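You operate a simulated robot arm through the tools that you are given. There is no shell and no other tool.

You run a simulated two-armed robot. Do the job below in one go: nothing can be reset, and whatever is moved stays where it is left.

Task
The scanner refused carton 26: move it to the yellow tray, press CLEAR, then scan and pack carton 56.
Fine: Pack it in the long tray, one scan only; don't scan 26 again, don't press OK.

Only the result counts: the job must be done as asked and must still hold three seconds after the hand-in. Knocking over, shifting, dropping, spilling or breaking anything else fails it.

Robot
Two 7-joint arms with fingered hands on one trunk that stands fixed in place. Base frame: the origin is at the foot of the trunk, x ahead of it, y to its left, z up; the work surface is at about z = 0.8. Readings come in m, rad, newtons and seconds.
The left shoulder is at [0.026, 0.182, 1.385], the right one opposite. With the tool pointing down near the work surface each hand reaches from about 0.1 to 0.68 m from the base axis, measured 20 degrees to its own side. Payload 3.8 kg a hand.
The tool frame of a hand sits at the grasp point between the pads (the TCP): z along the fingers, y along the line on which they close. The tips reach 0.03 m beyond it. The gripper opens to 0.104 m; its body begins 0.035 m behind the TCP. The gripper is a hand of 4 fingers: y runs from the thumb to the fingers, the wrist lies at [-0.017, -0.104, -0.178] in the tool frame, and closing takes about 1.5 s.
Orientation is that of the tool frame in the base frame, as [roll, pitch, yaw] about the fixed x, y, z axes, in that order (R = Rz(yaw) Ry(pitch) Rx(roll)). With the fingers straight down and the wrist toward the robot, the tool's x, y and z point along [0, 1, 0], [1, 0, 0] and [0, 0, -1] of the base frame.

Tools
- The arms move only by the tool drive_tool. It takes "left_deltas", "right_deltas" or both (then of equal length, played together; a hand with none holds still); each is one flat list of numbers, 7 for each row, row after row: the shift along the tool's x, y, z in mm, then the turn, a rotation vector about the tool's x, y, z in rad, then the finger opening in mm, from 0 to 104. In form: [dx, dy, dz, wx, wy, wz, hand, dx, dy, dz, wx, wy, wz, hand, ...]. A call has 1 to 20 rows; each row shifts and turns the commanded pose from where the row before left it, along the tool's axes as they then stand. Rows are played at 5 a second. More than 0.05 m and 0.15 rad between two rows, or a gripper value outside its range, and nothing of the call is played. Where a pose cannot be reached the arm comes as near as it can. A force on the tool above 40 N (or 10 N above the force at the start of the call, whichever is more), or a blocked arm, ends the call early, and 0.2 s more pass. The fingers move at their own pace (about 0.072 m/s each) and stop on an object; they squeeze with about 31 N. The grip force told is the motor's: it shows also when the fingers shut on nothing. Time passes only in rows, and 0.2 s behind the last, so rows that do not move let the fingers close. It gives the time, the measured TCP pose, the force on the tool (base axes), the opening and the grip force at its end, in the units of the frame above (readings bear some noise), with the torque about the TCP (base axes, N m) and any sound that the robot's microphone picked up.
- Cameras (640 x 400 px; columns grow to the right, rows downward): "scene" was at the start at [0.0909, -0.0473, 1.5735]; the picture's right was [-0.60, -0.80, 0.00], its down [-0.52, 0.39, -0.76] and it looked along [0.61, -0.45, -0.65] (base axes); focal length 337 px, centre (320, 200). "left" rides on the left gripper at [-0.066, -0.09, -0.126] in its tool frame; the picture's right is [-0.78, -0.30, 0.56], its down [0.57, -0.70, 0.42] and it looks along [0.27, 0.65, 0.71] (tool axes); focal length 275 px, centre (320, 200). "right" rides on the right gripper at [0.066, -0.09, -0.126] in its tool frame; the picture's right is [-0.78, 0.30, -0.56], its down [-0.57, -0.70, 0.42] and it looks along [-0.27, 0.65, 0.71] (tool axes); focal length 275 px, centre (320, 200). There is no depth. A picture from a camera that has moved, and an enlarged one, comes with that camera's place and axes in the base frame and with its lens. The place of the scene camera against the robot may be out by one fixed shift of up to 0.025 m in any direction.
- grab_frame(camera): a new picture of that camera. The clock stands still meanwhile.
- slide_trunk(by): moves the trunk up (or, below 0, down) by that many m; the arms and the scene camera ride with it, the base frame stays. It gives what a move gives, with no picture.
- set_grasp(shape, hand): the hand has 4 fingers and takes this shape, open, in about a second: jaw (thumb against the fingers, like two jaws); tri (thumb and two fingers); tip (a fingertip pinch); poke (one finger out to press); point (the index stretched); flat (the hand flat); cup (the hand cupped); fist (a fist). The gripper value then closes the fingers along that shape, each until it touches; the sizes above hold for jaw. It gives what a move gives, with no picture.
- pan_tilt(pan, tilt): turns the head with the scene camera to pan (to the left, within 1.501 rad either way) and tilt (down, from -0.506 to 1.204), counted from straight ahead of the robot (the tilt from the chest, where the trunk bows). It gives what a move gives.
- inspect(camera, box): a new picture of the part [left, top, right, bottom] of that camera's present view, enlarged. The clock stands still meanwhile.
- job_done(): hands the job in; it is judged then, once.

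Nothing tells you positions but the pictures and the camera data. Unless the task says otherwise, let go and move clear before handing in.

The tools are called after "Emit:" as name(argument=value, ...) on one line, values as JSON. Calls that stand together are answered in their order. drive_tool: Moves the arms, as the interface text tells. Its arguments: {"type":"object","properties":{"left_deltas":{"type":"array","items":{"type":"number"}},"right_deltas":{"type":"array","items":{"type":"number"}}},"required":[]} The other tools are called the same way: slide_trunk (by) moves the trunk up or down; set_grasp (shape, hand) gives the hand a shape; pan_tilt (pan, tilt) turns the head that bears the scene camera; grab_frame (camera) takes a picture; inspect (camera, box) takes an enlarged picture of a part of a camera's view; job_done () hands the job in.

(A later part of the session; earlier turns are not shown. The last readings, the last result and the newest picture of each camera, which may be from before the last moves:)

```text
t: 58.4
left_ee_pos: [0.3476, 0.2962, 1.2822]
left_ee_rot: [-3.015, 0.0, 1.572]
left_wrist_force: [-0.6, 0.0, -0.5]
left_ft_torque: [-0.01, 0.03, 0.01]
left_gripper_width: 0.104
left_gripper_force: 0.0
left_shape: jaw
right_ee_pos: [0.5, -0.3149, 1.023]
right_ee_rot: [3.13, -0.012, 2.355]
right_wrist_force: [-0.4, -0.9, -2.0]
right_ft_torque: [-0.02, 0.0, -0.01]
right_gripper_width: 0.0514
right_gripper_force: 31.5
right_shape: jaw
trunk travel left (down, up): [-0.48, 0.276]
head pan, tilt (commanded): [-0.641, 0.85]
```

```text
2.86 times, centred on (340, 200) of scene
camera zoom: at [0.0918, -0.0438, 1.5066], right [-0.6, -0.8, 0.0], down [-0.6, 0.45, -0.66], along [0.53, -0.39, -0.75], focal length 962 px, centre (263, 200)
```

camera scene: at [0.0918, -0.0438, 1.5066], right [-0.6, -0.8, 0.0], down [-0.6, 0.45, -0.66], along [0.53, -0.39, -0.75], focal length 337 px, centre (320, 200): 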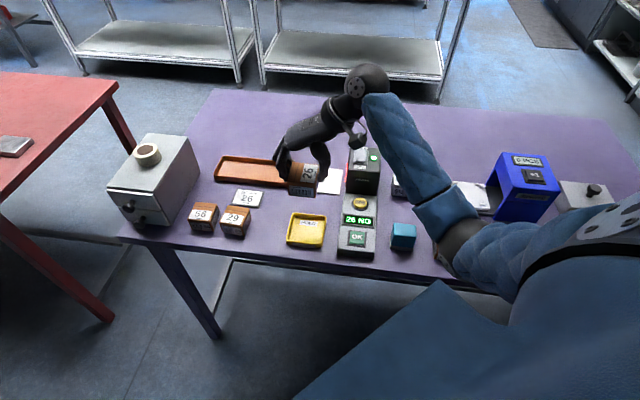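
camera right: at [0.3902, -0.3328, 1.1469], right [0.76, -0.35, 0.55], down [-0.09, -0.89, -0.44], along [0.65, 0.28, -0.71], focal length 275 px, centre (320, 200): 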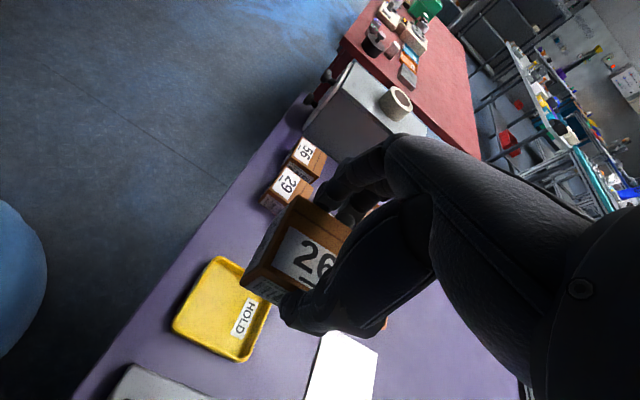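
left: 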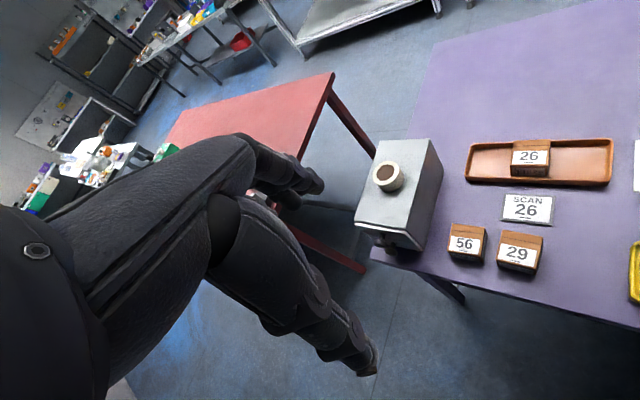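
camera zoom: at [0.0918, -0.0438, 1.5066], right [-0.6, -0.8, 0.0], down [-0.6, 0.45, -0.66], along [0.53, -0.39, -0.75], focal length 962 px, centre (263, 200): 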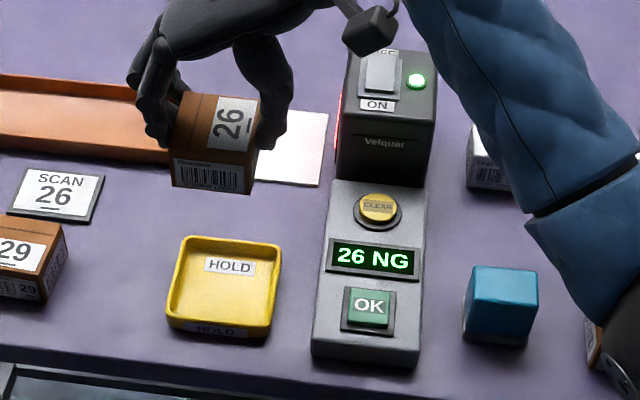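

The tray is at (0.503, -0.318) and the carton is centred in the hand. I'll descend to just above the tray floor.

Emit:
drive_tool(right_deltas=[-4.2, 0, 0, 0.0116, -0.012, 0, 30, 0, 0, 30, 0, 0, 0, 30, 0, 0, 30, 0, 0, 0, 30, 0, 0, 30, 0, 0, 0, 30, 0, 0, 30, 0, 0, 0, 30])

Emit:
inspect(camera="scene", box=[240, 130, 420, 290])

Emit:
inspect(camera="right", box=[160, 180, 380, 370])

```text
t: 59.6
left_ee_pos: [0.3497, 0.295, 1.2816]
left_ee_rot: [-3.013, 0.002, 1.572]
left_wrist_force: [-0.3, -0.1, -0.5]
left_ft_torque: [-0.01, 0.02, -0.01]
left_gripper_width: 0.1038
left_gripper_force: 0.0
left_shape: jaw
right_ee_pos: [0.5028, -0.3193, 0.9]
right_ee_rot: [3.14, 0.001, 2.355]
right_wrist_force: [0.2, 0.3, -2.3]
right_ft_torque: [-0.01, -0.02, -0.01]
right_gripper_width: 0.0515
right_gripper_force: 31.2
right_shape: jaw
trunk travel left (down, up): [-0.48, 0.276]
head pan, tilt (commanded): [-0.641, 0.85]
```

```text
2.50 times, centred on (330, 210) of scene
camera zoom: at [0.093, -0.0435, 1.5066], right [-0.6, -0.8, 0.0], down [-0.6, 0.45, -0.66], along [0.53, -0.39, -0.75], focal length 842 px, centre (295, 175)
```

zoom: 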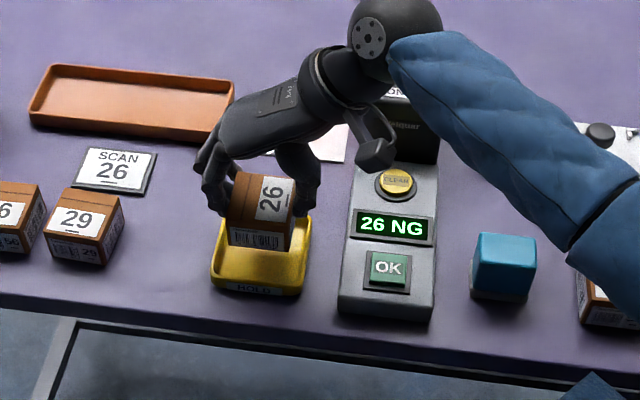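

```text
2.11 times, centred on (270, 275) of right
camera zoom: at [0.3942, -0.336, 1.0252], right [0.76, -0.34, 0.56], down [-0.09, -0.9, -0.42], along [0.65, 0.27, -0.71], focal length 580 px, centre (425, 42)
```

zoom: 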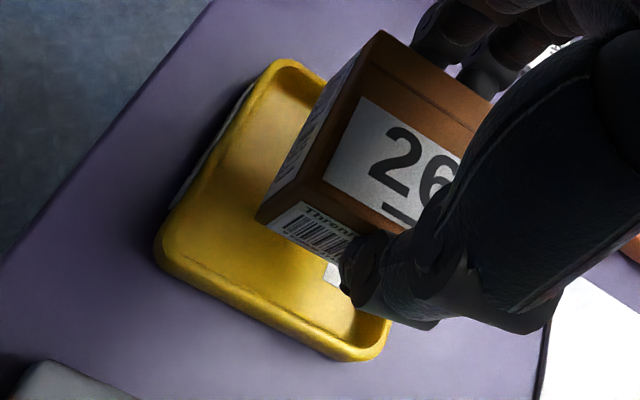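

The carton is well inside the tray outline. I'll lower slowly onto the tray floor.

Emit:
drive_tool(right_deltas=[0, 0, 12, 0, 0, 0, 30, 0, 0, 12, 0, 0, 0, 30, 0, 0, 10, 0, 0, 0, 30, 0, 0, 4, 0, 0, 0, 30, 0, 0, 3, 0, 0, 0, 30])

Emit:
inspect(camera="scene", box=[260, 160, 380, 270])

```text
t: 60.8
left_ee_pos: [0.3499, 0.2967, 1.2815]
left_ee_rot: [-3.013, 0.002, 1.572]
left_wrist_force: [0.6, 0.1, -0.1]
left_ft_torque: [-0.01, 0.02, 0.01]
left_gripper_width: 0.1037
left_gripper_force: 0.0
left_shape: jaw
right_ee_pos: [0.5042, -0.3193, 0.8607]
right_ee_rot: [3.141, -0.001, 2.353]
right_wrist_force: [0.2, 0.4, -2.2]
right_ft_torque: [0.02, 0.01, -0.02]
right_gripper_width: 0.0517
right_gripper_force: 30.6
right_shape: jaw
trunk travel left (down, up): [-0.48, 0.276]
head pan, tilt (commanded): [-0.641, 0.85]
```

```text
3.64 times, centred on (320, 215) of scene
camera zoom: at [0.0927, -0.0433, 1.5066], right [-0.6, -0.8, 0.0], down [-0.6, 0.45, -0.66], along [0.53, -0.39, -0.75], focal length 1225 px, centre (320, 146)
```

zoom: 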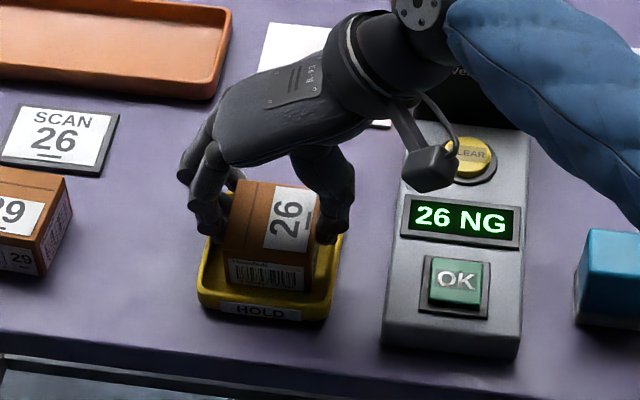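

Emit:
drive_tool(right_deltas=[0, 0, 2, 0, 0, 0, 30, 0, 0, 2, 0, 0, 0, 30, 0, 0, 0, 0, 0, 0, 30])

Emit:
drive_tool(right_deltas=[0, 0, 1.5, 0, 0, 0, 30, 0, 0, 0, 0, 0, 0, 30])

```text
t: 61.6
left_ee_pos: [0.3501, 0.2951, 1.2818]
left_ee_rot: [-3.012, 0.003, 1.571]
left_wrist_force: [-0.2, -0.1, -0.2]
left_ft_torque: [0.02, -0.01, -0.01]
left_gripper_width: 0.1038
left_gripper_force: 0.1
left_shape: jaw
right_ee_pos: [0.5049, -0.3181, 0.8578]
right_ee_rot: [-3.141, -0.001, 2.354]
right_wrist_force: [0.6, 0.2, 0.6]
right_ft_torque: [0.06, 0.05, 0.04]
right_gripper_width: 0.0513
right_gripper_force: 31.0
right_shape: jaw
trunk travel left (down, up): [-0.48, 0.276]
head pan, tilt (commanded): [-0.641, 0.85]
```

```text
t: 62.2
left_ee_pos: [0.349, 0.2959, 1.2804]
left_ee_rot: [-3.015, 0.002, 1.572]
left_wrist_force: [0.2, -1.0, 0.1]
left_ft_torque: [0.0, 0.0, 0.0]
left_gripper_width: 0.1038
left_gripper_force: 0.1
left_shape: jaw
right_ee_pos: [0.505, -0.3188, 0.8569]
right_ee_rot: [3.139, 0.001, 2.353]
right_wrist_force: [1.1, -2.6, 4.6]
right_ft_torque: [0.05, 0.04, -0.02]
right_gripper_width: 0.0515
right_gripper_force: 31.0
right_shape: jaw
trunk travel left (down, up): [-0.48, 0.276]
head pan, tilt (commanded): [-0.641, 0.85]
```

The carton is resting on the tray floor. I'll open the fingers partway and check that they're clear.

Emit:
drive_tool(right_deltas=[0, 0, 0, 0, 0, 0, 54, 0, 0, 0, 0, 0, 0, 60, 0, 0, 0, 0, 0, 0, 68, 0, 0, 0, 0, 0, 0, 76, 0, 0, 0, 0, 0, 0, 76])

Emit:
inspect(camera="scene", box=[260, 160, 380, 270])

Emit:
inspect(camera="right", box=[160, 180, 380, 370])

```text
t: 63.4
left_ee_pos: [0.3496, 0.2971, 1.282]
left_ee_rot: [-3.013, 0.002, 1.57]
left_wrist_force: [-1.4, 0.1, 0.4]
left_ft_torque: [-0.01, 0.0, 0.01]
left_gripper_width: 0.1038
left_gripper_force: 0.1
left_shape: jaw
right_ee_pos: [0.5045, -0.3188, 0.8554]
right_ee_rot: [-3.141, 0.001, 2.354]
right_wrist_force: [0.2, 0.6, -0.5]
right_ft_torque: [0.02, 0.03, 0.03]
right_gripper_width: 0.0757
right_gripper_force: 0.1
right_shape: jaw
trunk travel left (down, up): [-0.48, 0.276]
head pan, tilt (commanded): [-0.641, 0.85]
```

```text
3.64 times, centred on (320, 215) of scene
camera zoom: at [0.0925, -0.0432, 1.5066], right [-0.6, -0.8, 0.0], down [-0.6, 0.45, -0.66], along [0.53, -0.39, -0.75], focal length 1225 px, centre (320, 146)
```

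zoom: 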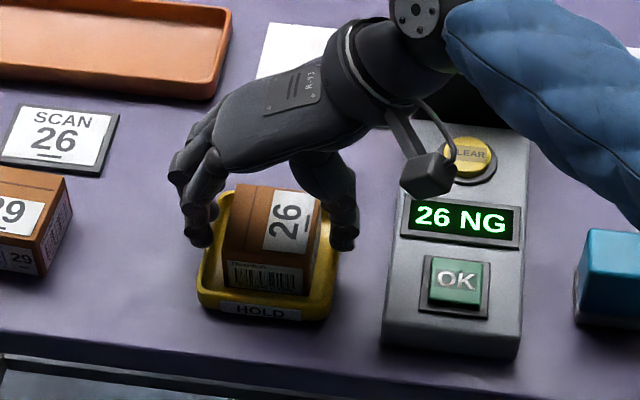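

```text
2.11 times, centred on (270, 275) of right
camera zoom: at [0.3949, -0.3349, 0.98], right [0.76, -0.34, 0.56], down [-0.09, -0.9, -0.42], along [0.65, 0.27, -0.71], focal length 580 px, centre (425, 42)
```

zoom: 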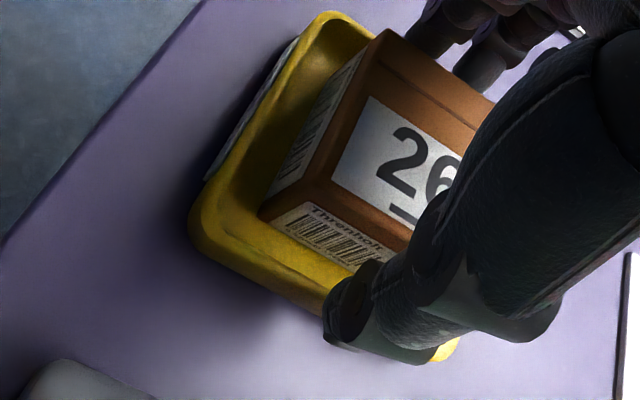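

Carton 26 is released in the yellow tray. I'll lift the hand straight up and check the result.

Emit:
drive_tool(right_deltas=[0, 0, -10, 0, 0, 0, 76, 0, 0, -20, 0, 0, 0, 76, 0, 0, -30, 0, 0, 0, 76, 0, 0, -40, 0, 0, 0, 76, 0, 0, -40, 0, 0, 0, 76])

Emit:
inspect(camera="scene", box=[240, 150, 420, 280])

Emit:
inspect(camera="right", box=[140, 180, 400, 400])

```text
t: 64.6
left_ee_pos: [0.3484, 0.2961, 1.2811]
left_ee_rot: [-3.013, 0.001, 1.572]
left_wrist_force: [-0.6, 0.3, 0.1]
left_ft_torque: [0.03, -0.03, -0.02]
left_gripper_width: 0.1036
left_gripper_force: 0.1
left_shape: jaw
right_ee_pos: [0.5042, -0.3174, 0.9953]
right_ee_rot: [-3.14, -0.001, 2.355]
right_wrist_force: [-0.9, 0.3, -0.1]
right_ft_torque: [0.0, 0.0, -0.02]
right_gripper_width: 0.0756
right_gripper_force: 0.1
right_shape: jaw
trunk travel left (down, up): [-0.48, 0.276]
head pan, tilt (commanded): [-0.641, 0.85]
```

```text
3.08 times, centred on (330, 215) of scene
camera zoom: at [0.0925, -0.0431, 1.5066], right [-0.6, -0.8, 0.0], down [-0.6, 0.45, -0.66], along [0.53, -0.39, -0.75], focal length 1036 px, centre (289, 154)
```

zoom: 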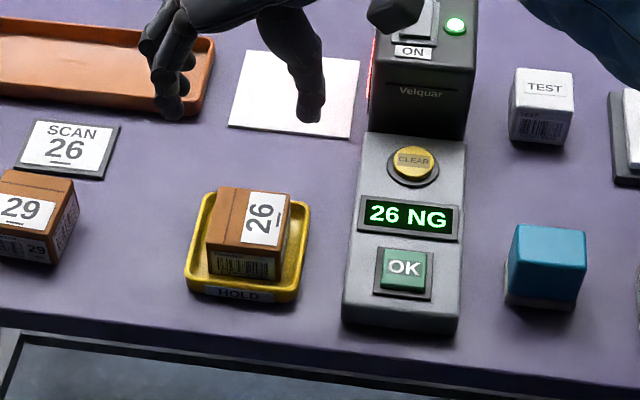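

```text
1.82 times, centred on (270, 290) of right
camera zoom: at [0.3956, -0.3333, 1.1195], right [0.76, -0.34, 0.56], down [-0.09, -0.9, -0.42], along [0.65, 0.27, -0.71], focal length 500 px, centre (411, 36)
```

zoom: 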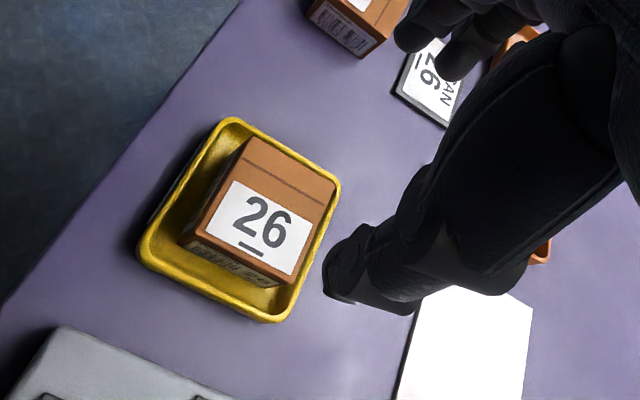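

Carton 26 lies flat inside the yellow tray. Next is CLEAR: I'll rise a bit, set the poke shape and see where the finger points.

Emit:
drive_tool(right_deltas=[0, 0, -40, 0, 0, 0, 76, 0, 0, -20, 0, 0, 0, 76])

Emit:
set_grasp(hand="right", shape="poke")

Emit:
grab_frame(camera="scene")

Emit:
grab_frame(camera="right")

```text
t: 65.2
left_ee_pos: [0.3497, 0.2955, 1.2826]
left_ee_rot: [-3.012, 0.002, 1.57]
left_wrist_force: [0.1, -0.5, 0.7]
left_ft_torque: [0.0, 0.02, 0.02]
left_gripper_width: 0.1038
left_gripper_force: 0.1
left_shape: jaw
right_ee_pos: [0.5051, -0.3166, 1.0569]
right_ee_rot: [3.141, 0.001, 2.354]
right_wrist_force: [-0.3, 0.0, -0.3]
right_ft_torque: [-0.01, 0.02, -0.04]
right_gripper_width: 0.0756
right_gripper_force: 0.0
right_shape: jaw
trunk travel left (down, up): [-0.48, 0.276]
head pan, tilt (commanded): [-0.641, 0.85]
```

```text
t: 66.1
left_ee_pos: [0.3491, 0.2962, 1.2826]
left_ee_rot: [-3.013, 0.001, 1.57]
left_wrist_force: [0.0, -0.9, 0.4]
left_ft_torque: [-0.02, -0.01, 0.01]
left_gripper_width: 0.1037
left_gripper_force: 0.1
left_shape: jaw
right_ee_pos: [0.504, -0.3176, 1.0547]
right_ee_rot: [3.141, 0.001, 2.355]
right_wrist_force: [0.2, 1.1, 0.3]
right_ft_torque: [0.01, 0.0, -0.04]
right_gripper_width: 0.0
right_gripper_force: 0.1
right_shape: poke
trunk travel left (down, up): [-0.48, 0.276]
head pan, tilt (commanded): [-0.641, 0.85]
```

```text
taken
camera scene: at [0.0926, -0.0432, 1.5066], right [-0.6, -0.8, 0.0], down [-0.6, 0.45, -0.66], along [0.53, -0.39, -0.75], focal length 337 px, centre (320, 200)
```

scene: 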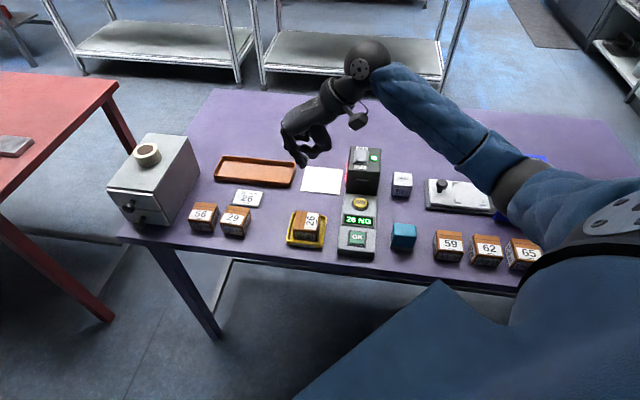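

```text
taken
camera right: at [0.3953, -0.3342, 1.1799], right [0.76, -0.34, 0.56], down [-0.09, -0.9, -0.42], along [0.65, 0.27, -0.71], focal length 275 px, centre (320, 200)
```

right: 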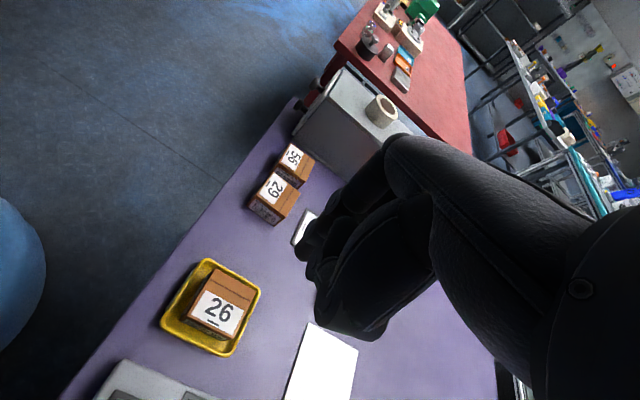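

Emit:
inspect(camera="scene", box=[250, 70, 410, 190])

Emit:
inspect(camera="right", box=[270, 130, 450, 360])

```text
3.33 times, centred on (330, 130) of scene
camera zoom: at [0.0926, -0.0432, 1.5066], right [-0.6, -0.8, 0.0], down [-0.6, 0.45, -0.66], along [0.53, -0.39, -0.75], focal length 1123 px, centre (287, 433)
```

zoom: 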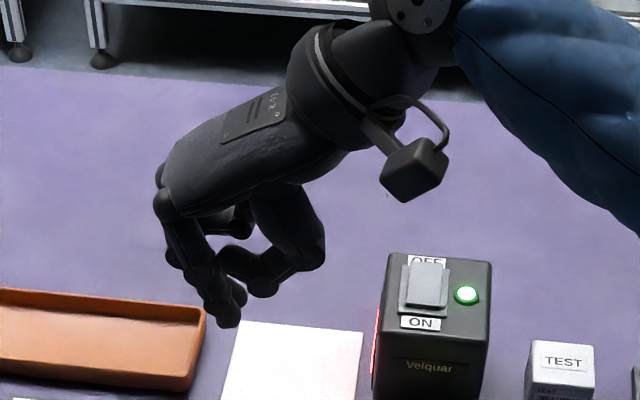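

```text
1.74 times, centred on (360, 245) of right
camera zoom: at [0.3953, -0.3342, 1.1799], right [0.76, -0.34, 0.56], down [-0.09, -0.9, -0.42], along [0.65, 0.27, -0.71], focal length 479 px, centre (250, 122)
```

zoom: 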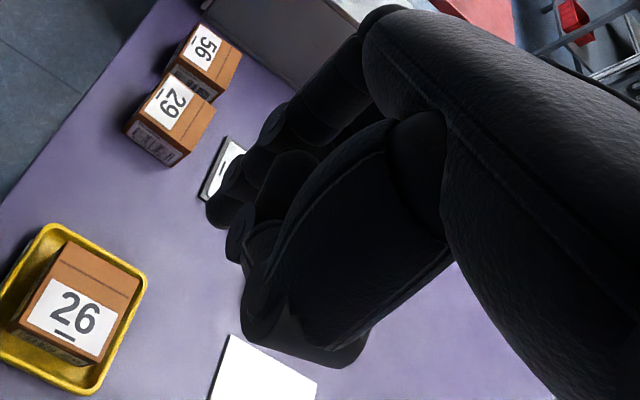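

The index fingertip points straight down, about 2 cm past the tool point, with the other fingers tucked in. CLEAR is at about (0.468, -0.4665, 0.85), so I'll move above it and look.

Emit:
drive_tool(right_deltas=[-21.4, -32.2, 13.7, 0, 0, 0, 104, -21.4, -32.2, 13.7, 0, 0, 0, 104, -21.4, -32.2, 13.7, 0, 0, 0, 104, -21.4, -32.2, 13.7, 0, 0, 0, 104])

Emit:
inspect(camera="scene", box=[280, 80, 440, 270])

Emit:
grab_frame(camera="right")

```text
t: 67.1
left_ee_pos: [0.3491, 0.2956, 1.2809]
left_ee_rot: [-3.012, 0.001, 1.57]
left_wrist_force: [-0.5, -0.2, -0.7]
left_ft_torque: [0.0, 0.01, 0.03]
left_gripper_width: 0.104
left_gripper_force: 0.0
left_shape: jaw
right_ee_pos: [0.474, -0.4699, 1.0016]
right_ee_rot: [-3.141, -0.001, 2.356]
right_wrist_force: [0.2, 0.0, -0.4]
right_ft_torque: [0.03, 0.01, 0.03]
right_gripper_width: 0.0002
right_gripper_force: 0.1
right_shape: poke
trunk travel left (down, up): [-0.48, 0.276]
head pan, tilt (commanded): [-0.641, 0.85]
```

```text
2.11 times, centred on (360, 175) of scene
camera zoom: at [0.0925, -0.0439, 1.5066], right [-0.6, -0.8, 0.0], down [-0.6, 0.45, -0.66], along [0.53, -0.39, -0.75], focal length 709 px, centre (236, 253)
```

zoom: 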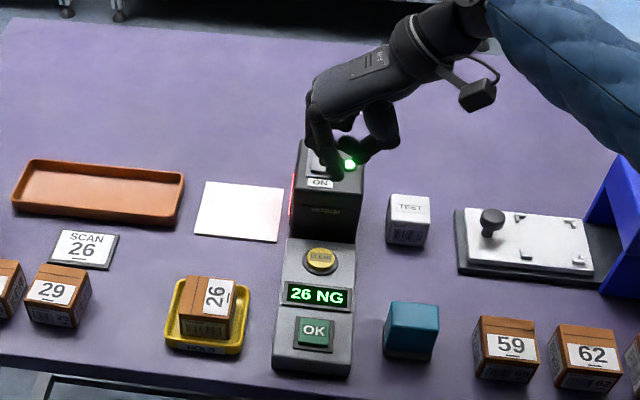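

```text
taken
camera right: at [0.3633, -0.4868, 1.1246], right [0.76, -0.34, 0.56], down [-0.09, -0.9, -0.42], along [0.65, 0.27, -0.71], focal length 275 px, centre (320, 200)
```

right: 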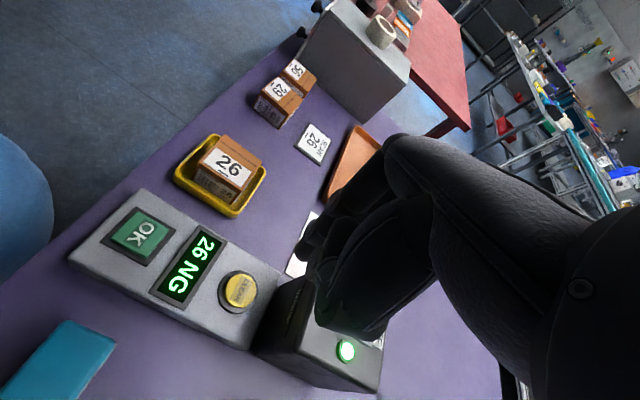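

Emit:
inspect(camera="scene", box=[320, 110, 400, 220])

Emit:
inspect(camera="right", box=[200, 200, 360, 330])

```text
3.64 times, centred on (360, 165) of scene
camera zoom: at [0.0925, -0.0439, 1.5066], right [-0.6, -0.8, 0.0], down [-0.6, 0.45, -0.66], along [0.53, -0.39, -0.75], focal length 1225 px, centre (174, 327)
```

zoom: 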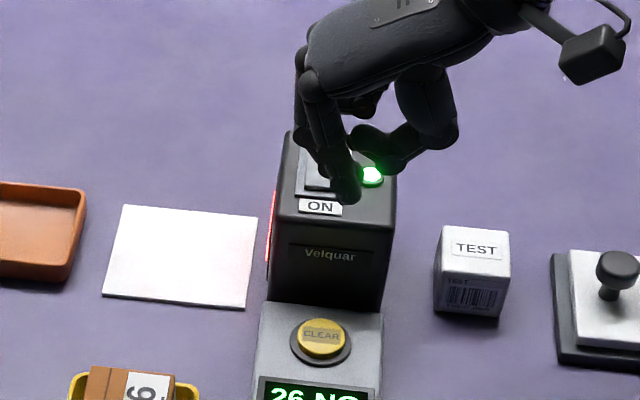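

```text
3.08 times, centred on (280, 265) of right
camera zoom: at [0.3633, -0.4868, 1.1246], right [0.76, -0.34, 0.56], down [-0.09, -0.9, -0.42], along [0.65, 0.27, -0.71], focal length 847 px, centre (443, 0)
```

zoom: 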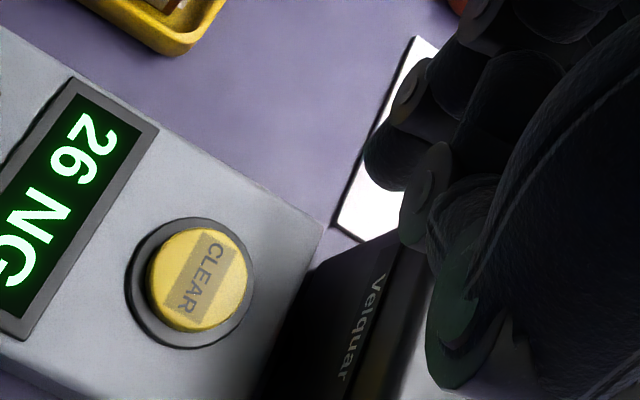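

The tip is about 7 mm off the button's centre. I'll correct that and descend to about 3 cm above CLEAR, then verify again.

Emit:
drive_tool(right_deltas=[-3.5, 6.4, 0, 0, 0, 0, 104, 0, 0, 32, 0, 0, 0, 104, 0, 0, 32, 0, 0, 0, 104, 0, 0, 32, 0, 0, 0, 104])

Emit:
inspect(camera="scene", box=[320, 140, 400, 250])

Emit:
inspect(camera="right", box=[200, 200, 400, 360])

```text
t: 68.1
left_ee_pos: [0.3488, 0.2954, 1.2815]
left_ee_rot: [-3.012, 0.002, 1.569]
left_wrist_force: [0.5, 0.2, 0.4]
left_ft_torque: [-0.03, -0.01, 0.02]
left_gripper_width: 0.1037
left_gripper_force: 0.0
left_shape: jaw
right_ee_pos: [0.4811, -0.4681, 0.9023]
right_ee_rot: [-3.141, 0.0, 2.353]
right_wrist_force: [-0.2, 0.2, -0.7]
right_ft_torque: [0.0, -0.02, 0.0]
right_gripper_width: 0.0
right_gripper_force: 0.1
right_shape: poke
trunk travel left (down, up): [-0.48, 0.276]
head pan, tilt (commanded): [-0.641, 0.85]
```

```text
3.64 times, centred on (360, 195) of scene
camera zoom: at [0.0928, -0.0435, 1.5066], right [-0.6, -0.8, 0.0], down [-0.6, 0.45, -0.66], along [0.53, -0.39, -0.75], focal length 1225 px, centre (174, 218)
```

zoom: 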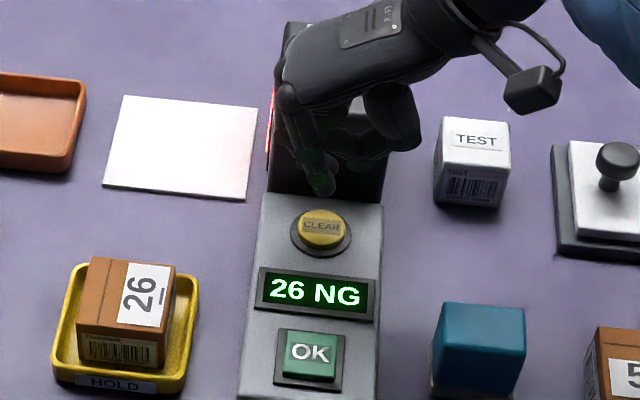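

```text
2.50 times, centred on (300, 280) of right
camera zoom: at [0.371, -0.4849, 1.0279], right [0.76, -0.34, 0.56], down [-0.09, -0.9, -0.42], along [0.65, 0.27, -0.71], focal length 688 px, centre (370, 0)
```

zoom: 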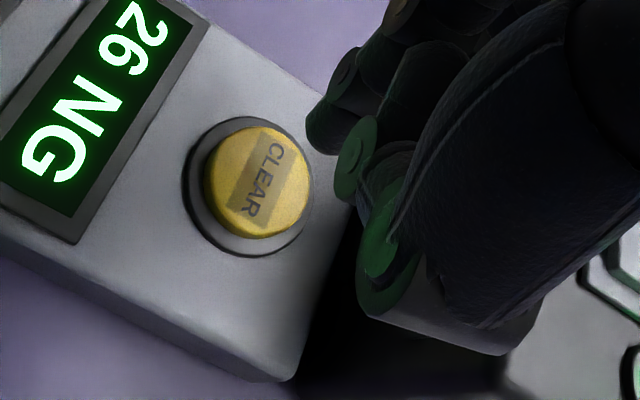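

The tip is only 3–4 mm off centre. I'll correct that and go down to just above the button.

Emit:
drive_tool(right_deltas=[3.3, -2.6, 0, 0, 0, 0, 104, 0, 0, 8, 0, 0, 0, 104, 0, 0, 8, 0, 0, 0, 104, 0, 0, 5, 0, 0, 0, 104])

Emit:
inspect(camera="scene", box=[330, 150, 390, 230])

Emit:
inspect(camera="right", box=[200, 200, 400, 360])

```text
t: 69.1
left_ee_pos: [0.3492, 0.2963, 1.2805]
left_ee_rot: [-3.013, 0.001, 1.569]
left_wrist_force: [0.2, -0.2, -0.4]
left_ft_torque: [-0.02, -0.01, -0.01]
left_gripper_width: 0.1037
left_gripper_force: 0.1
left_shape: jaw
right_ee_pos: [0.4761, -0.4676, 0.884]
right_ee_rot: [-3.141, -0.001, 2.354]
right_wrist_force: [0.6, 0.6, 0.1]
right_ft_torque: [-0.02, 0.01, -0.01]
right_gripper_width: 0.0
right_gripper_force: 0.0
right_shape: poke
trunk travel left (down, up): [-0.48, 0.276]
head pan, tilt (commanded): [-0.641, 0.85]
```

```text
5.00 times, centred on (360, 190) of scene
camera zoom: at [0.0926, -0.0432, 1.5066], right [-0.6, -0.8, 0.0], down [-0.6, 0.45, -0.66], along [0.53, -0.39, -0.75], focal length 1684 px, centre (120, 250)
```

zoom: 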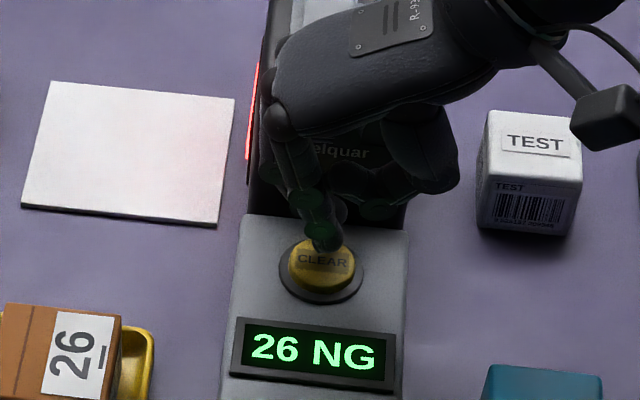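

```text
2.50 times, centred on (300, 280) of right
camera zoom: at [0.3662, -0.4845, 1.0081], right [0.76, -0.34, 0.56], down [-0.09, -0.9, -0.42], along [0.65, 0.27, -0.71], focal length 688 px, centre (370, 0)
```

zoom: 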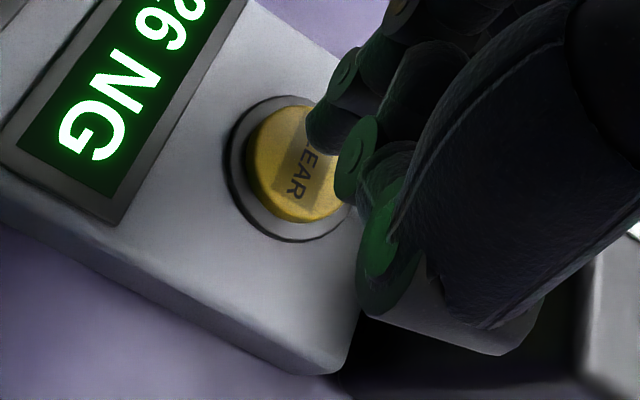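

The fingertip is right over CLEAR. I'll press down in small steps.

Emit:
drive_tool(right_deltas=[0, 0, 4, 0, 0, 0, 104, 0, 0, 4, 0, 0, 0, 104, 0, 0, 3, 0, 0, 0, 104, 0, 0, 3, 0, 0, 0, 104])

Emit:
inspect(camera="scene", box=[330, 150, 390, 230])

```text
t: 70.1
left_ee_pos: [0.3483, 0.2966, 1.2812]
left_ee_rot: [-3.013, 0.002, 1.569]
left_wrist_force: [-0.3, 0.0, -0.8]
left_ft_torque: [-0.02, 0.01, -0.02]
left_gripper_width: 0.1036
left_gripper_force: 0.0
left_shape: jaw
right_ee_pos: [0.476, -0.4681, 0.8701]
right_ee_rot: [3.141, -0.002, 2.355]
right_wrist_force: [-0.8, 0.1, 0.5]
right_ft_torque: [0.01, 0.01, 0.0]
right_gripper_width: 0.0
right_gripper_force: 0.1
right_shape: poke
trunk travel left (down, up): [-0.48, 0.276]
head pan, tilt (commanded): [-0.641, 0.85]
```

```text
5.00 times, centred on (360, 190) of scene
camera zoom: at [0.0926, -0.0433, 1.5066], right [-0.6, -0.8, 0.0], down [-0.6, 0.45, -0.66], along [0.53, -0.39, -0.75], focal length 1684 px, centre (120, 250)
```

zoom: 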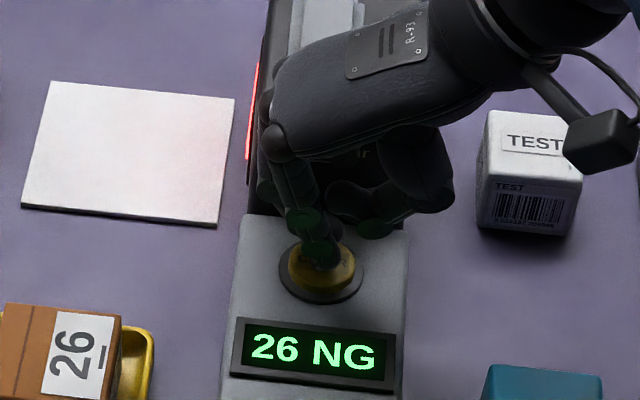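

Emit:
drive_tool(right_deltas=[0, 0, 2, 0, 0, 0, 104, 0, 0, 2, 0, 0, 0, 104, 0, 0, 2, 0, 0, 0, 104])

Emit:
inspect(camera="scene", box=[330, 150, 390, 230])

```text
t: 70.9
left_ee_pos: [0.3495, 0.2979, 1.2833]
left_ee_rot: [-3.014, 0.002, 1.569]
left_wrist_force: [0.5, -0.3, 0.4]
left_ft_torque: [0.04, -0.01, 0.01]
left_gripper_width: 0.1032
left_gripper_force: 0.0
left_shape: jaw
right_ee_pos: [0.4774, -0.469, 0.8629]
right_ee_rot: [-3.141, 0.002, 2.354]
right_wrist_force: [-0.3, 0.9, 3.9]
right_ft_torque: [0.0, -0.01, 0.01]
right_gripper_width: 0.0
right_gripper_force: 0.0
right_shape: poke
trunk travel left (down, up): [-0.48, 0.276]
head pan, tilt (commanded): [-0.641, 0.85]
heard: click
```

```text
5.00 times, centred on (360, 190) of scene
camera zoom: at [0.0921, -0.0427, 1.5067], right [-0.6, -0.8, 0.0], down [-0.6, 0.45, -0.66], along [0.53, -0.39, -0.75], focal length 1684 px, centre (120, 250)
```

zoom: 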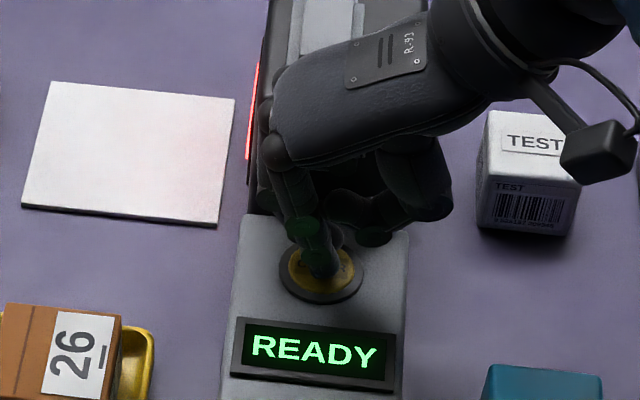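

CLEAR clicked and the display shows READY. I'll lift off, go back to the jaw shape up high, and head toward carton 56.

Emit:
drive_tool(right_deltas=[0, 0, -10, 0, 0, 0, 104, 0, 0, -30, 0, 0, 0, 104, 0, 0, -40, 0, 0, 0, 104, 0, 0, -40, 0, 0, 0, 104, 0, 0, -40, 0, 0, 0, 104])

Emit:
set_grasp(hand="right", shape="jaw")

Emit:
grab_frame(camera="scene")

```text
t: 72.1
left_ee_pos: [0.3489, 0.2969, 1.2814]
left_ee_rot: [-3.014, 0.002, 1.571]
left_wrist_force: [0.5, -0.3, 0.2]
left_ft_torque: [0.03, 0.0, 0.01]
left_gripper_width: 0.1035
left_gripper_force: 0.2
left_shape: jaw
right_ee_pos: [0.4746, -0.4683, 1.0237]
right_ee_rot: [-3.14, 0.0, 2.355]
right_wrist_force: [0.2, 0.8, 0.3]
right_ft_torque: [0.02, 0.01, -0.03]
right_gripper_width: 0.0001
right_gripper_force: 0.0
right_shape: poke
trunk travel left (down, up): [-0.48, 0.276]
head pan, tilt (commanded): [-0.641, 0.85]
```

```text
t: 73.0
left_ee_pos: [0.3494, 0.2956, 1.2814]
left_ee_rot: [-3.012, 0.002, 1.57]
left_wrist_force: [-0.5, 0.1, 0.9]
left_ft_torque: [0.0, 0.02, 0.0]
left_gripper_width: 0.1034
left_gripper_force: 0.2
left_shape: jaw
right_ee_pos: [0.4741, -0.4671, 1.023]
right_ee_rot: [-3.141, 0.001, 2.355]
right_wrist_force: [0.5, 0.6, 0.5]
right_ft_torque: [-0.03, 0.01, 0.01]
right_gripper_width: 0.1039
right_gripper_force: 0.0
right_shape: jaw
trunk travel left (down, up): [-0.48, 0.276]
head pan, tilt (commanded): [-0.641, 0.85]
```

```text
taken
camera scene: at [0.0925, -0.0432, 1.5066], right [-0.6, -0.8, 0.0], down [-0.6, 0.45, -0.66], along [0.53, -0.39, -0.75], focal length 337 px, centre (320, 200)
```

scene: 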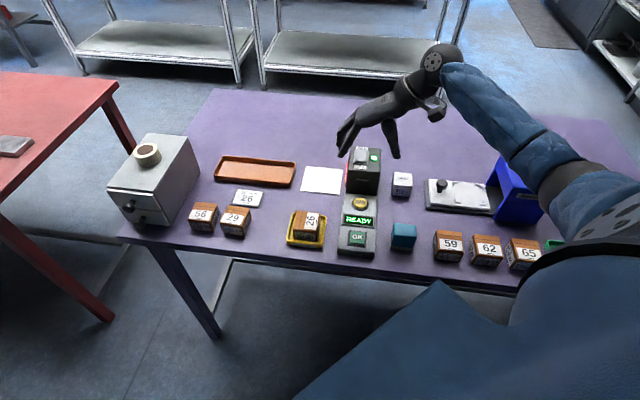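

The display reads READY and the long tray is empty. I'll move the hand out over the table and turn it back to the front-back grip for carton 56.

Emit:
drive_tool(right_deltas=[1.7, 37.9, -12.8, 0, 0, 0, 104, 1.7, 37.9, -12.8, 0, 0, 0, 104, 1.7, 37.9, -12.8, 0, 0, 0, 104, 1.7, 37.9, -12.8, 0, 0, 0, 104, 1.7, 37.9, -12.8, 0, 0, 0, 104, 1.7, 37.9, -12.8, 0, 0, 0, 104, 0, 0, 0, 0, 0, 0.1428, 104, 0, 0, 0, 0, 0, 0.1428, 104, 0, 0, 0, 0, 0, 0.1428, 104, 0, 0, 0, 0, 0, 0.1428, 104, 0, 0, 0, 0, 0, 0.1428, 104, 0, 0, 0, 0, 0, 0.1428, 104, 0, 0, 0, 0, 0, 0.1428, 104, 0, 0, 0, 0, 0, 0.1428, 104, 0, 0, 0, 0, 0, 0.1428, 104, 0, 0, 0, 0, 0, 0.1428, 104, 0, 0, 0, 0, 0, 0.1428, 104])

Emit:
grab_frame(camera="scene")

Emit:
grab_frame(camera="right")

```text
t: 76.6
left_ee_pos: [0.3502, 0.2963, 1.2809]
left_ee_rot: [-3.012, 0.001, 1.569]
left_wrist_force: [0.5, -0.5, 0.8]
left_ft_torque: [0.0, 0.01, 0.0]
left_gripper_width: 0.1036
left_gripper_force: 0.0
left_shape: jaw
right_ee_pos: [0.6293, -0.3009, 1.0999]
right_ee_rot: [3.14, 0.002, 0.782]
right_wrist_force: [0.0, -0.7, 0.9]
right_ft_torque: [-0.02, 0.01, 0.0]
right_gripper_width: 0.1042
right_gripper_force: 0.1
right_shape: jaw
trunk travel left (down, up): [-0.48, 0.276]
head pan, tilt (commanded): [-0.641, 0.85]
```

```text
taken
camera scene: at [0.0928, -0.0426, 1.5066], right [-0.6, -0.8, 0.0], down [-0.6, 0.45, -0.66], along [0.53, -0.39, -0.75], focal length 337 px, centre (320, 200)
```

scene: 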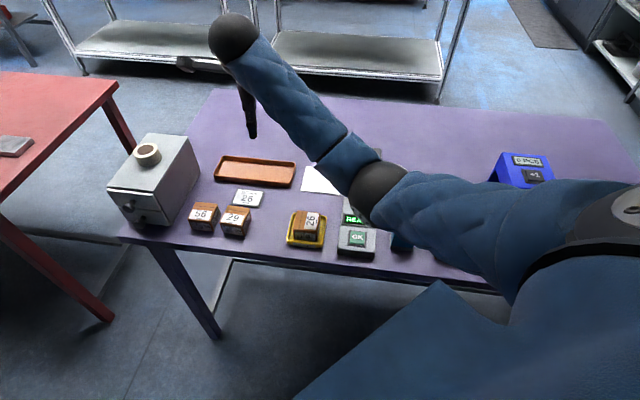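

```text
taken
camera right: at [0.6141, -0.1894, 1.2238], right [-0.34, -0.76, 0.56], down [-0.9, 0.09, -0.42], along [0.27, -0.65, -0.71], focal length 275 px, centre (320, 200)
```

right: 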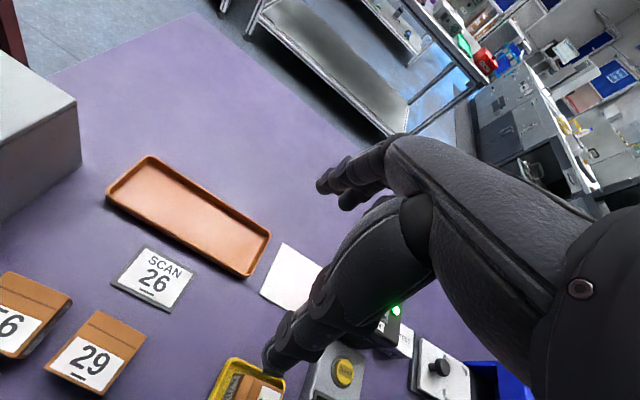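

Emit:
drive_tool(right_deltas=[32.6, -16.4, 0, 0, 0, 0, 104, 32.6, -16.4, 0, 0, 0, 0, 104, 32.6, -16.4, 0, 0, 0, 0, 104, 32.6, -16.4, 0, 0, 0, 0, 104, 32.6, -16.4, 0, 0, 0, 0, 104])

Emit:
grab_frame(camera="scene")

Emit:
grab_frame(camera="right")

```text
t: 77.8
left_ee_pos: [0.3498, 0.2965, 1.2821]
left_ee_rot: [-3.012, 0.002, 1.569]
left_wrist_force: [0.0, -0.4, 0.0]
left_ft_torque: [-0.02, 0.03, 0.01]
left_gripper_width: 0.104
left_gripper_force: 0.1
left_shape: jaw
right_ee_pos: [0.6884, -0.1271, 1.1003]
right_ee_rot: [3.14, 0.001, 0.783]
right_wrist_force: [-0.3, -0.6, -0.1]
right_ft_torque: [-0.01, 0.03, -0.02]
right_gripper_width: 0.1039
right_gripper_force: 0.1
right_shape: jaw
trunk travel left (down, up): [-0.48, 0.276]
head pan, tilt (commanded): [-0.641, 0.85]
```

```text
taken
camera scene: at [0.0926, -0.042, 1.5066], right [-0.6, -0.8, 0.0], down [-0.6, 0.45, -0.66], along [0.53, -0.4, -0.75], focal length 337 px, centre (320, 200)
```

scene: 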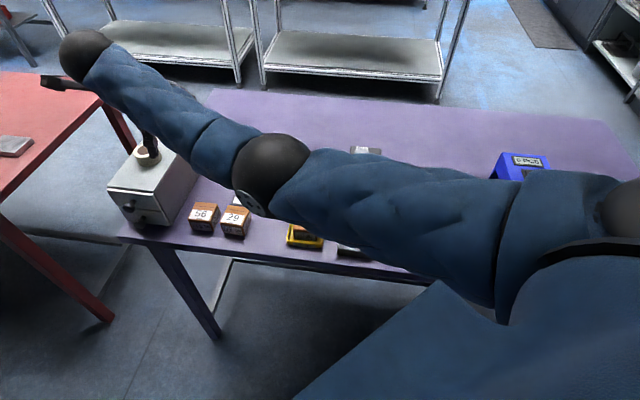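

```text
taken
camera right: at [0.673, -0.0156, 1.2243], right [-0.34, -0.76, 0.56], down [-0.9, 0.09, -0.42], along [0.27, -0.65, -0.71], focal length 275 px, centre (320, 200)
```

right: 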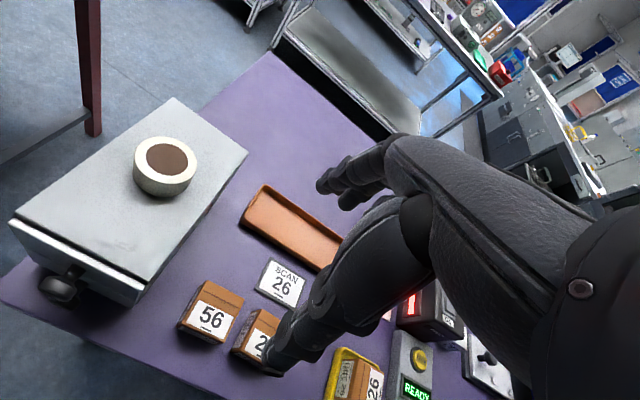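

Carton 56 is reachable this way. I'll measure it and carton 29 exactly from this view.

Emit:
inspect(camera="right", box=[150, 250, 310, 390])

```text
2.86 times, centred on (230, 320) of right
camera zoom: at [0.673, -0.0156, 1.2243], right [-0.34, -0.76, 0.56], down [-0.9, 0.09, -0.42], along [0.27, -0.65, -0.71], focal length 786 px, centre (577, -143)
```

zoom: 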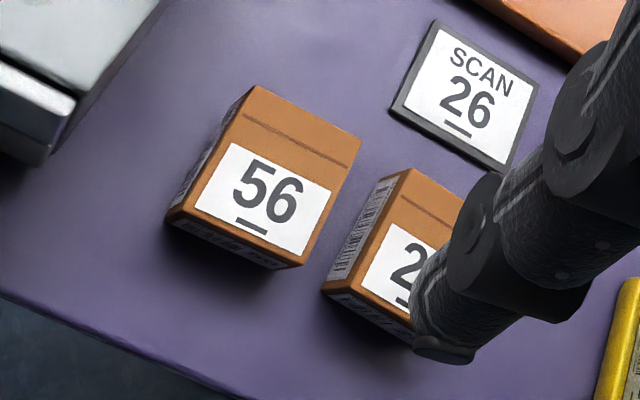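

Carton 56 is centred at (0.686, -0.132), turned about 1°, with a 27 mm gap to carton 29. I'll fine-align (biased 3 mm away from 29) and lower the trunk.

Emit:
drive_tool(right_deltas=[-2.4, 1.8, 0, 0, 0, -0.02, 104, 0, 0, 0, 0, 0, 0, 104])

Emit:
slide_trunk(by=-0.18)

Emit:
grab_frame(camera="scene")

Emit:
inspect(camera="right", box=[120, 200, 440, 400])

```text
t: 78.4
left_ee_pos: [0.3489, 0.2964, 1.2822]
left_ee_rot: [-3.013, 0.002, 1.571]
left_wrist_force: [0.2, 0.7, -0.3]
left_ft_torque: [-0.01, 0.03, -0.01]
left_gripper_width: 0.1035
left_gripper_force: 0.0
left_shape: jaw
right_ee_pos: [0.6881, -0.1299, 1.0999]
right_ee_rot: [3.141, -0.001, 0.805]
right_wrist_force: [0.2, 0.6, 0.2]
right_ft_torque: [0.02, 0.0, -0.01]
right_gripper_width: 0.1039
right_gripper_force: 0.0
right_shape: jaw
trunk travel left (down, up): [-0.48, 0.276]
head pan, tilt (commanded): [-0.641, 0.85]
```

```text
t: 80.4
left_ee_pos: [0.349, 0.2959, 1.1013]
left_ee_rot: [-3.015, 0.0, 1.57]
left_wrist_force: [-0.2, 0.3, -0.1]
left_ft_torque: [0.0, -0.02, 0.03]
left_gripper_width: 0.1036
left_gripper_force: 0.1
left_shape: jaw
right_ee_pos: [0.6863, -0.1309, 0.9207]
right_ee_rot: [-3.14, -0.001, 0.804]
right_wrist_force: [-0.6, -0.9, 0.0]
right_ft_torque: [-0.01, -0.03, 0.01]
right_gripper_width: 0.1038
right_gripper_force: 0.1
right_shape: jaw
trunk travel left (down, up): [-0.3, 0.456]
head pan, tilt (commanded): [-0.641, 0.85]
```

```text
taken
camera scene: at [0.1405, -0.0431, 1.325], right [-0.6, -0.8, 0.0], down [-0.6, 0.45, -0.66], along [0.53, -0.39, -0.75], focal length 337 px, centre (320, 200)
```

scene: 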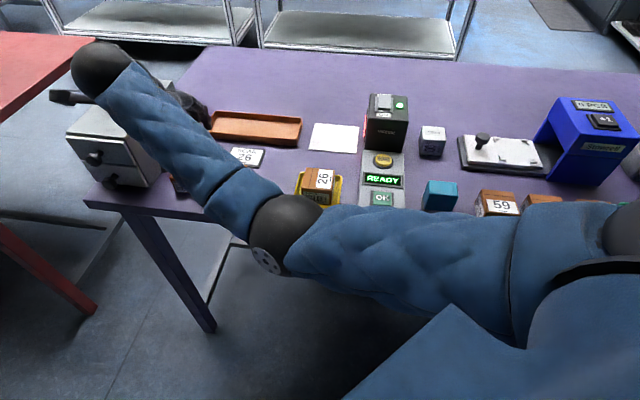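

```text
2.00 times, centred on (280, 300) of right
camera zoom: at [0.6684, -0.02, 1.0445], right [-0.32, -0.76, 0.56], down [-0.9, 0.07, -0.42], along [0.28, -0.64, -0.71], focal length 551 px, centre (400, 0)
```

zoom: 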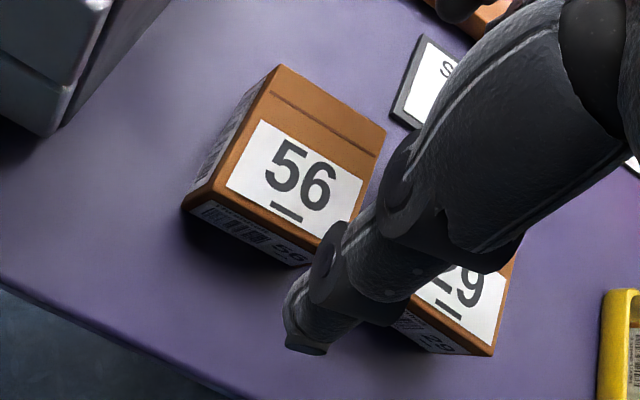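

Alignment is within 1 mm. I'll descend with the arm, checking forces, to straddle carton 56.

Emit:
drive_tool(right_deltas=[2, -0.9, 0, 0, 0, -0.012, 104, 0, 0, 20, 0, 0, 0, 104, 0, 0, 18, 0, 0, 0, 104, 0, 0, 14, 0, 0, 0, 104])

Emit:
inspect(camera="right", box=[120, 160, 440, 400])

Emit:
inspect(camera="scene", box=[60, 80, 300, 240])

```text
t: 81.4
left_ee_pos: [0.3494, 0.2957, 1.102]
left_ee_rot: [-3.012, 0.003, 1.572]
left_wrist_force: [0.0, 0.3, -0.2]
left_ft_torque: [0.02, 0.03, 0.02]
left_gripper_width: 0.1035
left_gripper_force: 0.0
left_shape: jaw
right_ee_pos: [0.6862, -0.1287, 0.8663]
right_ee_rot: [3.14, 0.003, 0.815]
right_wrist_force: [-0.6, 1.0, -0.3]
right_ft_torque: [0.02, 0.02, -0.01]
right_gripper_width: 0.1035
right_gripper_force: 0.1
right_shape: jaw
trunk travel left (down, up): [-0.3, 0.456]
head pan, tilt (commanded): [-0.641, 0.85]
```

```text
1.67 times, centred on (280, 280) of right
camera zoom: at [0.6675, -0.0188, 0.9907], right [-0.32, -0.77, 0.56], down [-0.9, 0.06, -0.42], along [0.29, -0.64, -0.71], focal length 459 px, centre (387, 67)
```

zoom: 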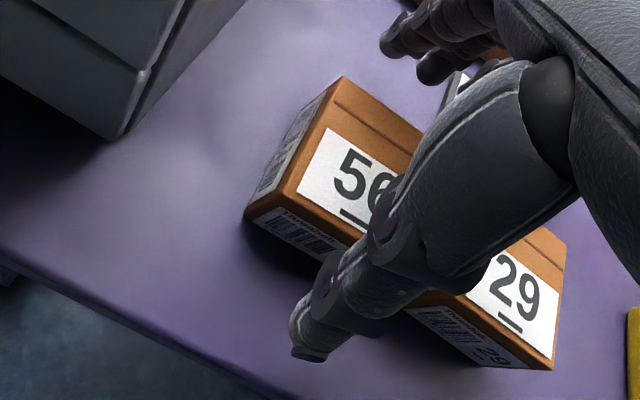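

```text
2.50 times, centred on (180, 160) of scene
camera zoom: at [0.141, -0.0432, 1.3248], right [-0.6, -0.8, 0.0], down [-0.6, 0.45, -0.66], along [0.53, -0.39, -0.75], focal length 842 px, centre (670, 300)
```

zoom: 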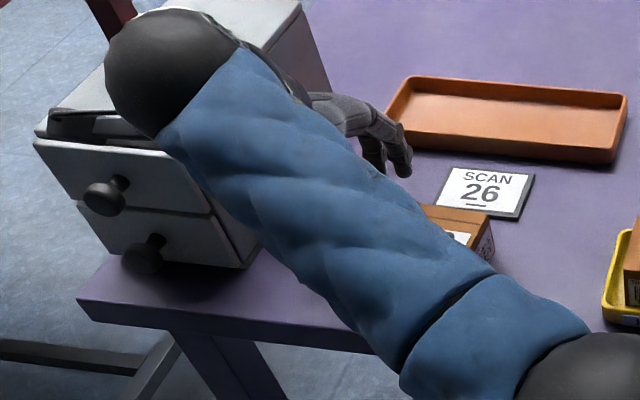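

Emit:
drive_tool(right_deltas=[0, 0, 8, 0, 0, 0, 104, 0, 0, 6, 0, 0, 0, 104, 0, 0, 0, 0, 0, 0, 104])

Emit:
drive_tool(right_deltas=[0, 0, 0, 0, 0, 0, 90, 0, 0, 0, 0, 0, 0, 80, 0, 0, 0, 0, 0, 0, 70, 0, 0, 0, 0, 0, 0, 70])

Emit:
inspect(camera="right", box=[120, 160, 440, 400])

```text
t: 82.2
left_ee_pos: [0.3491, 0.2967, 1.1019]
left_ee_rot: [-3.013, 0.001, 1.569]
left_wrist_force: [0.7, -0.1, -0.2]
left_ft_torque: [0.0, -0.03, 0.0]
left_gripper_width: 0.1038
left_gripper_force: 0.2
left_shape: jaw
right_ee_pos: [0.6883, -0.1295, 0.8523]
right_ee_rot: [3.141, 0.0, 0.814]
right_wrist_force: [-0.1, -0.2, -0.6]
right_ft_torque: [-0.02, -0.01, 0.01]
right_gripper_width: 0.1037
right_gripper_force: 0.0
right_shape: jaw
trunk travel left (down, up): [-0.3, 0.456]
head pan, tilt (commanded): [-0.641, 0.85]
```

```text
t: 83.2
left_ee_pos: [0.3493, 0.295, 1.1024]
left_ee_rot: [-3.013, 0.002, 1.572]
left_wrist_force: [-0.4, -0.4, 0.5]
left_ft_torque: [0.02, 0.03, -0.02]
left_gripper_width: 0.1038
left_gripper_force: 0.0
left_shape: jaw
right_ee_pos: [0.6877, -0.1294, 0.8538]
right_ee_rot: [3.141, 0.0, 0.815]
right_wrist_force: [-0.1, -0.7, 0.1]
right_ft_torque: [-0.02, 0.03, 0.01]
right_gripper_width: 0.0704
right_gripper_force: 0.1
right_shape: jaw
trunk travel left (down, up): [-0.3, 0.456]
head pan, tilt (commanded): [-0.641, 0.85]
```

```text
1.67 times, centred on (280, 280) of right
camera zoom: at [0.6677, -0.019, 0.9772], right [-0.32, -0.77, 0.56], down [-0.9, 0.06, -0.42], along [0.29, -0.64, -0.71], focal length 459 px, centre (387, 67)
```

zoom: 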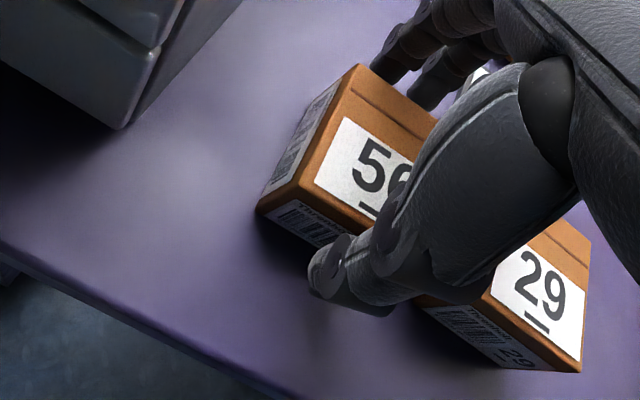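

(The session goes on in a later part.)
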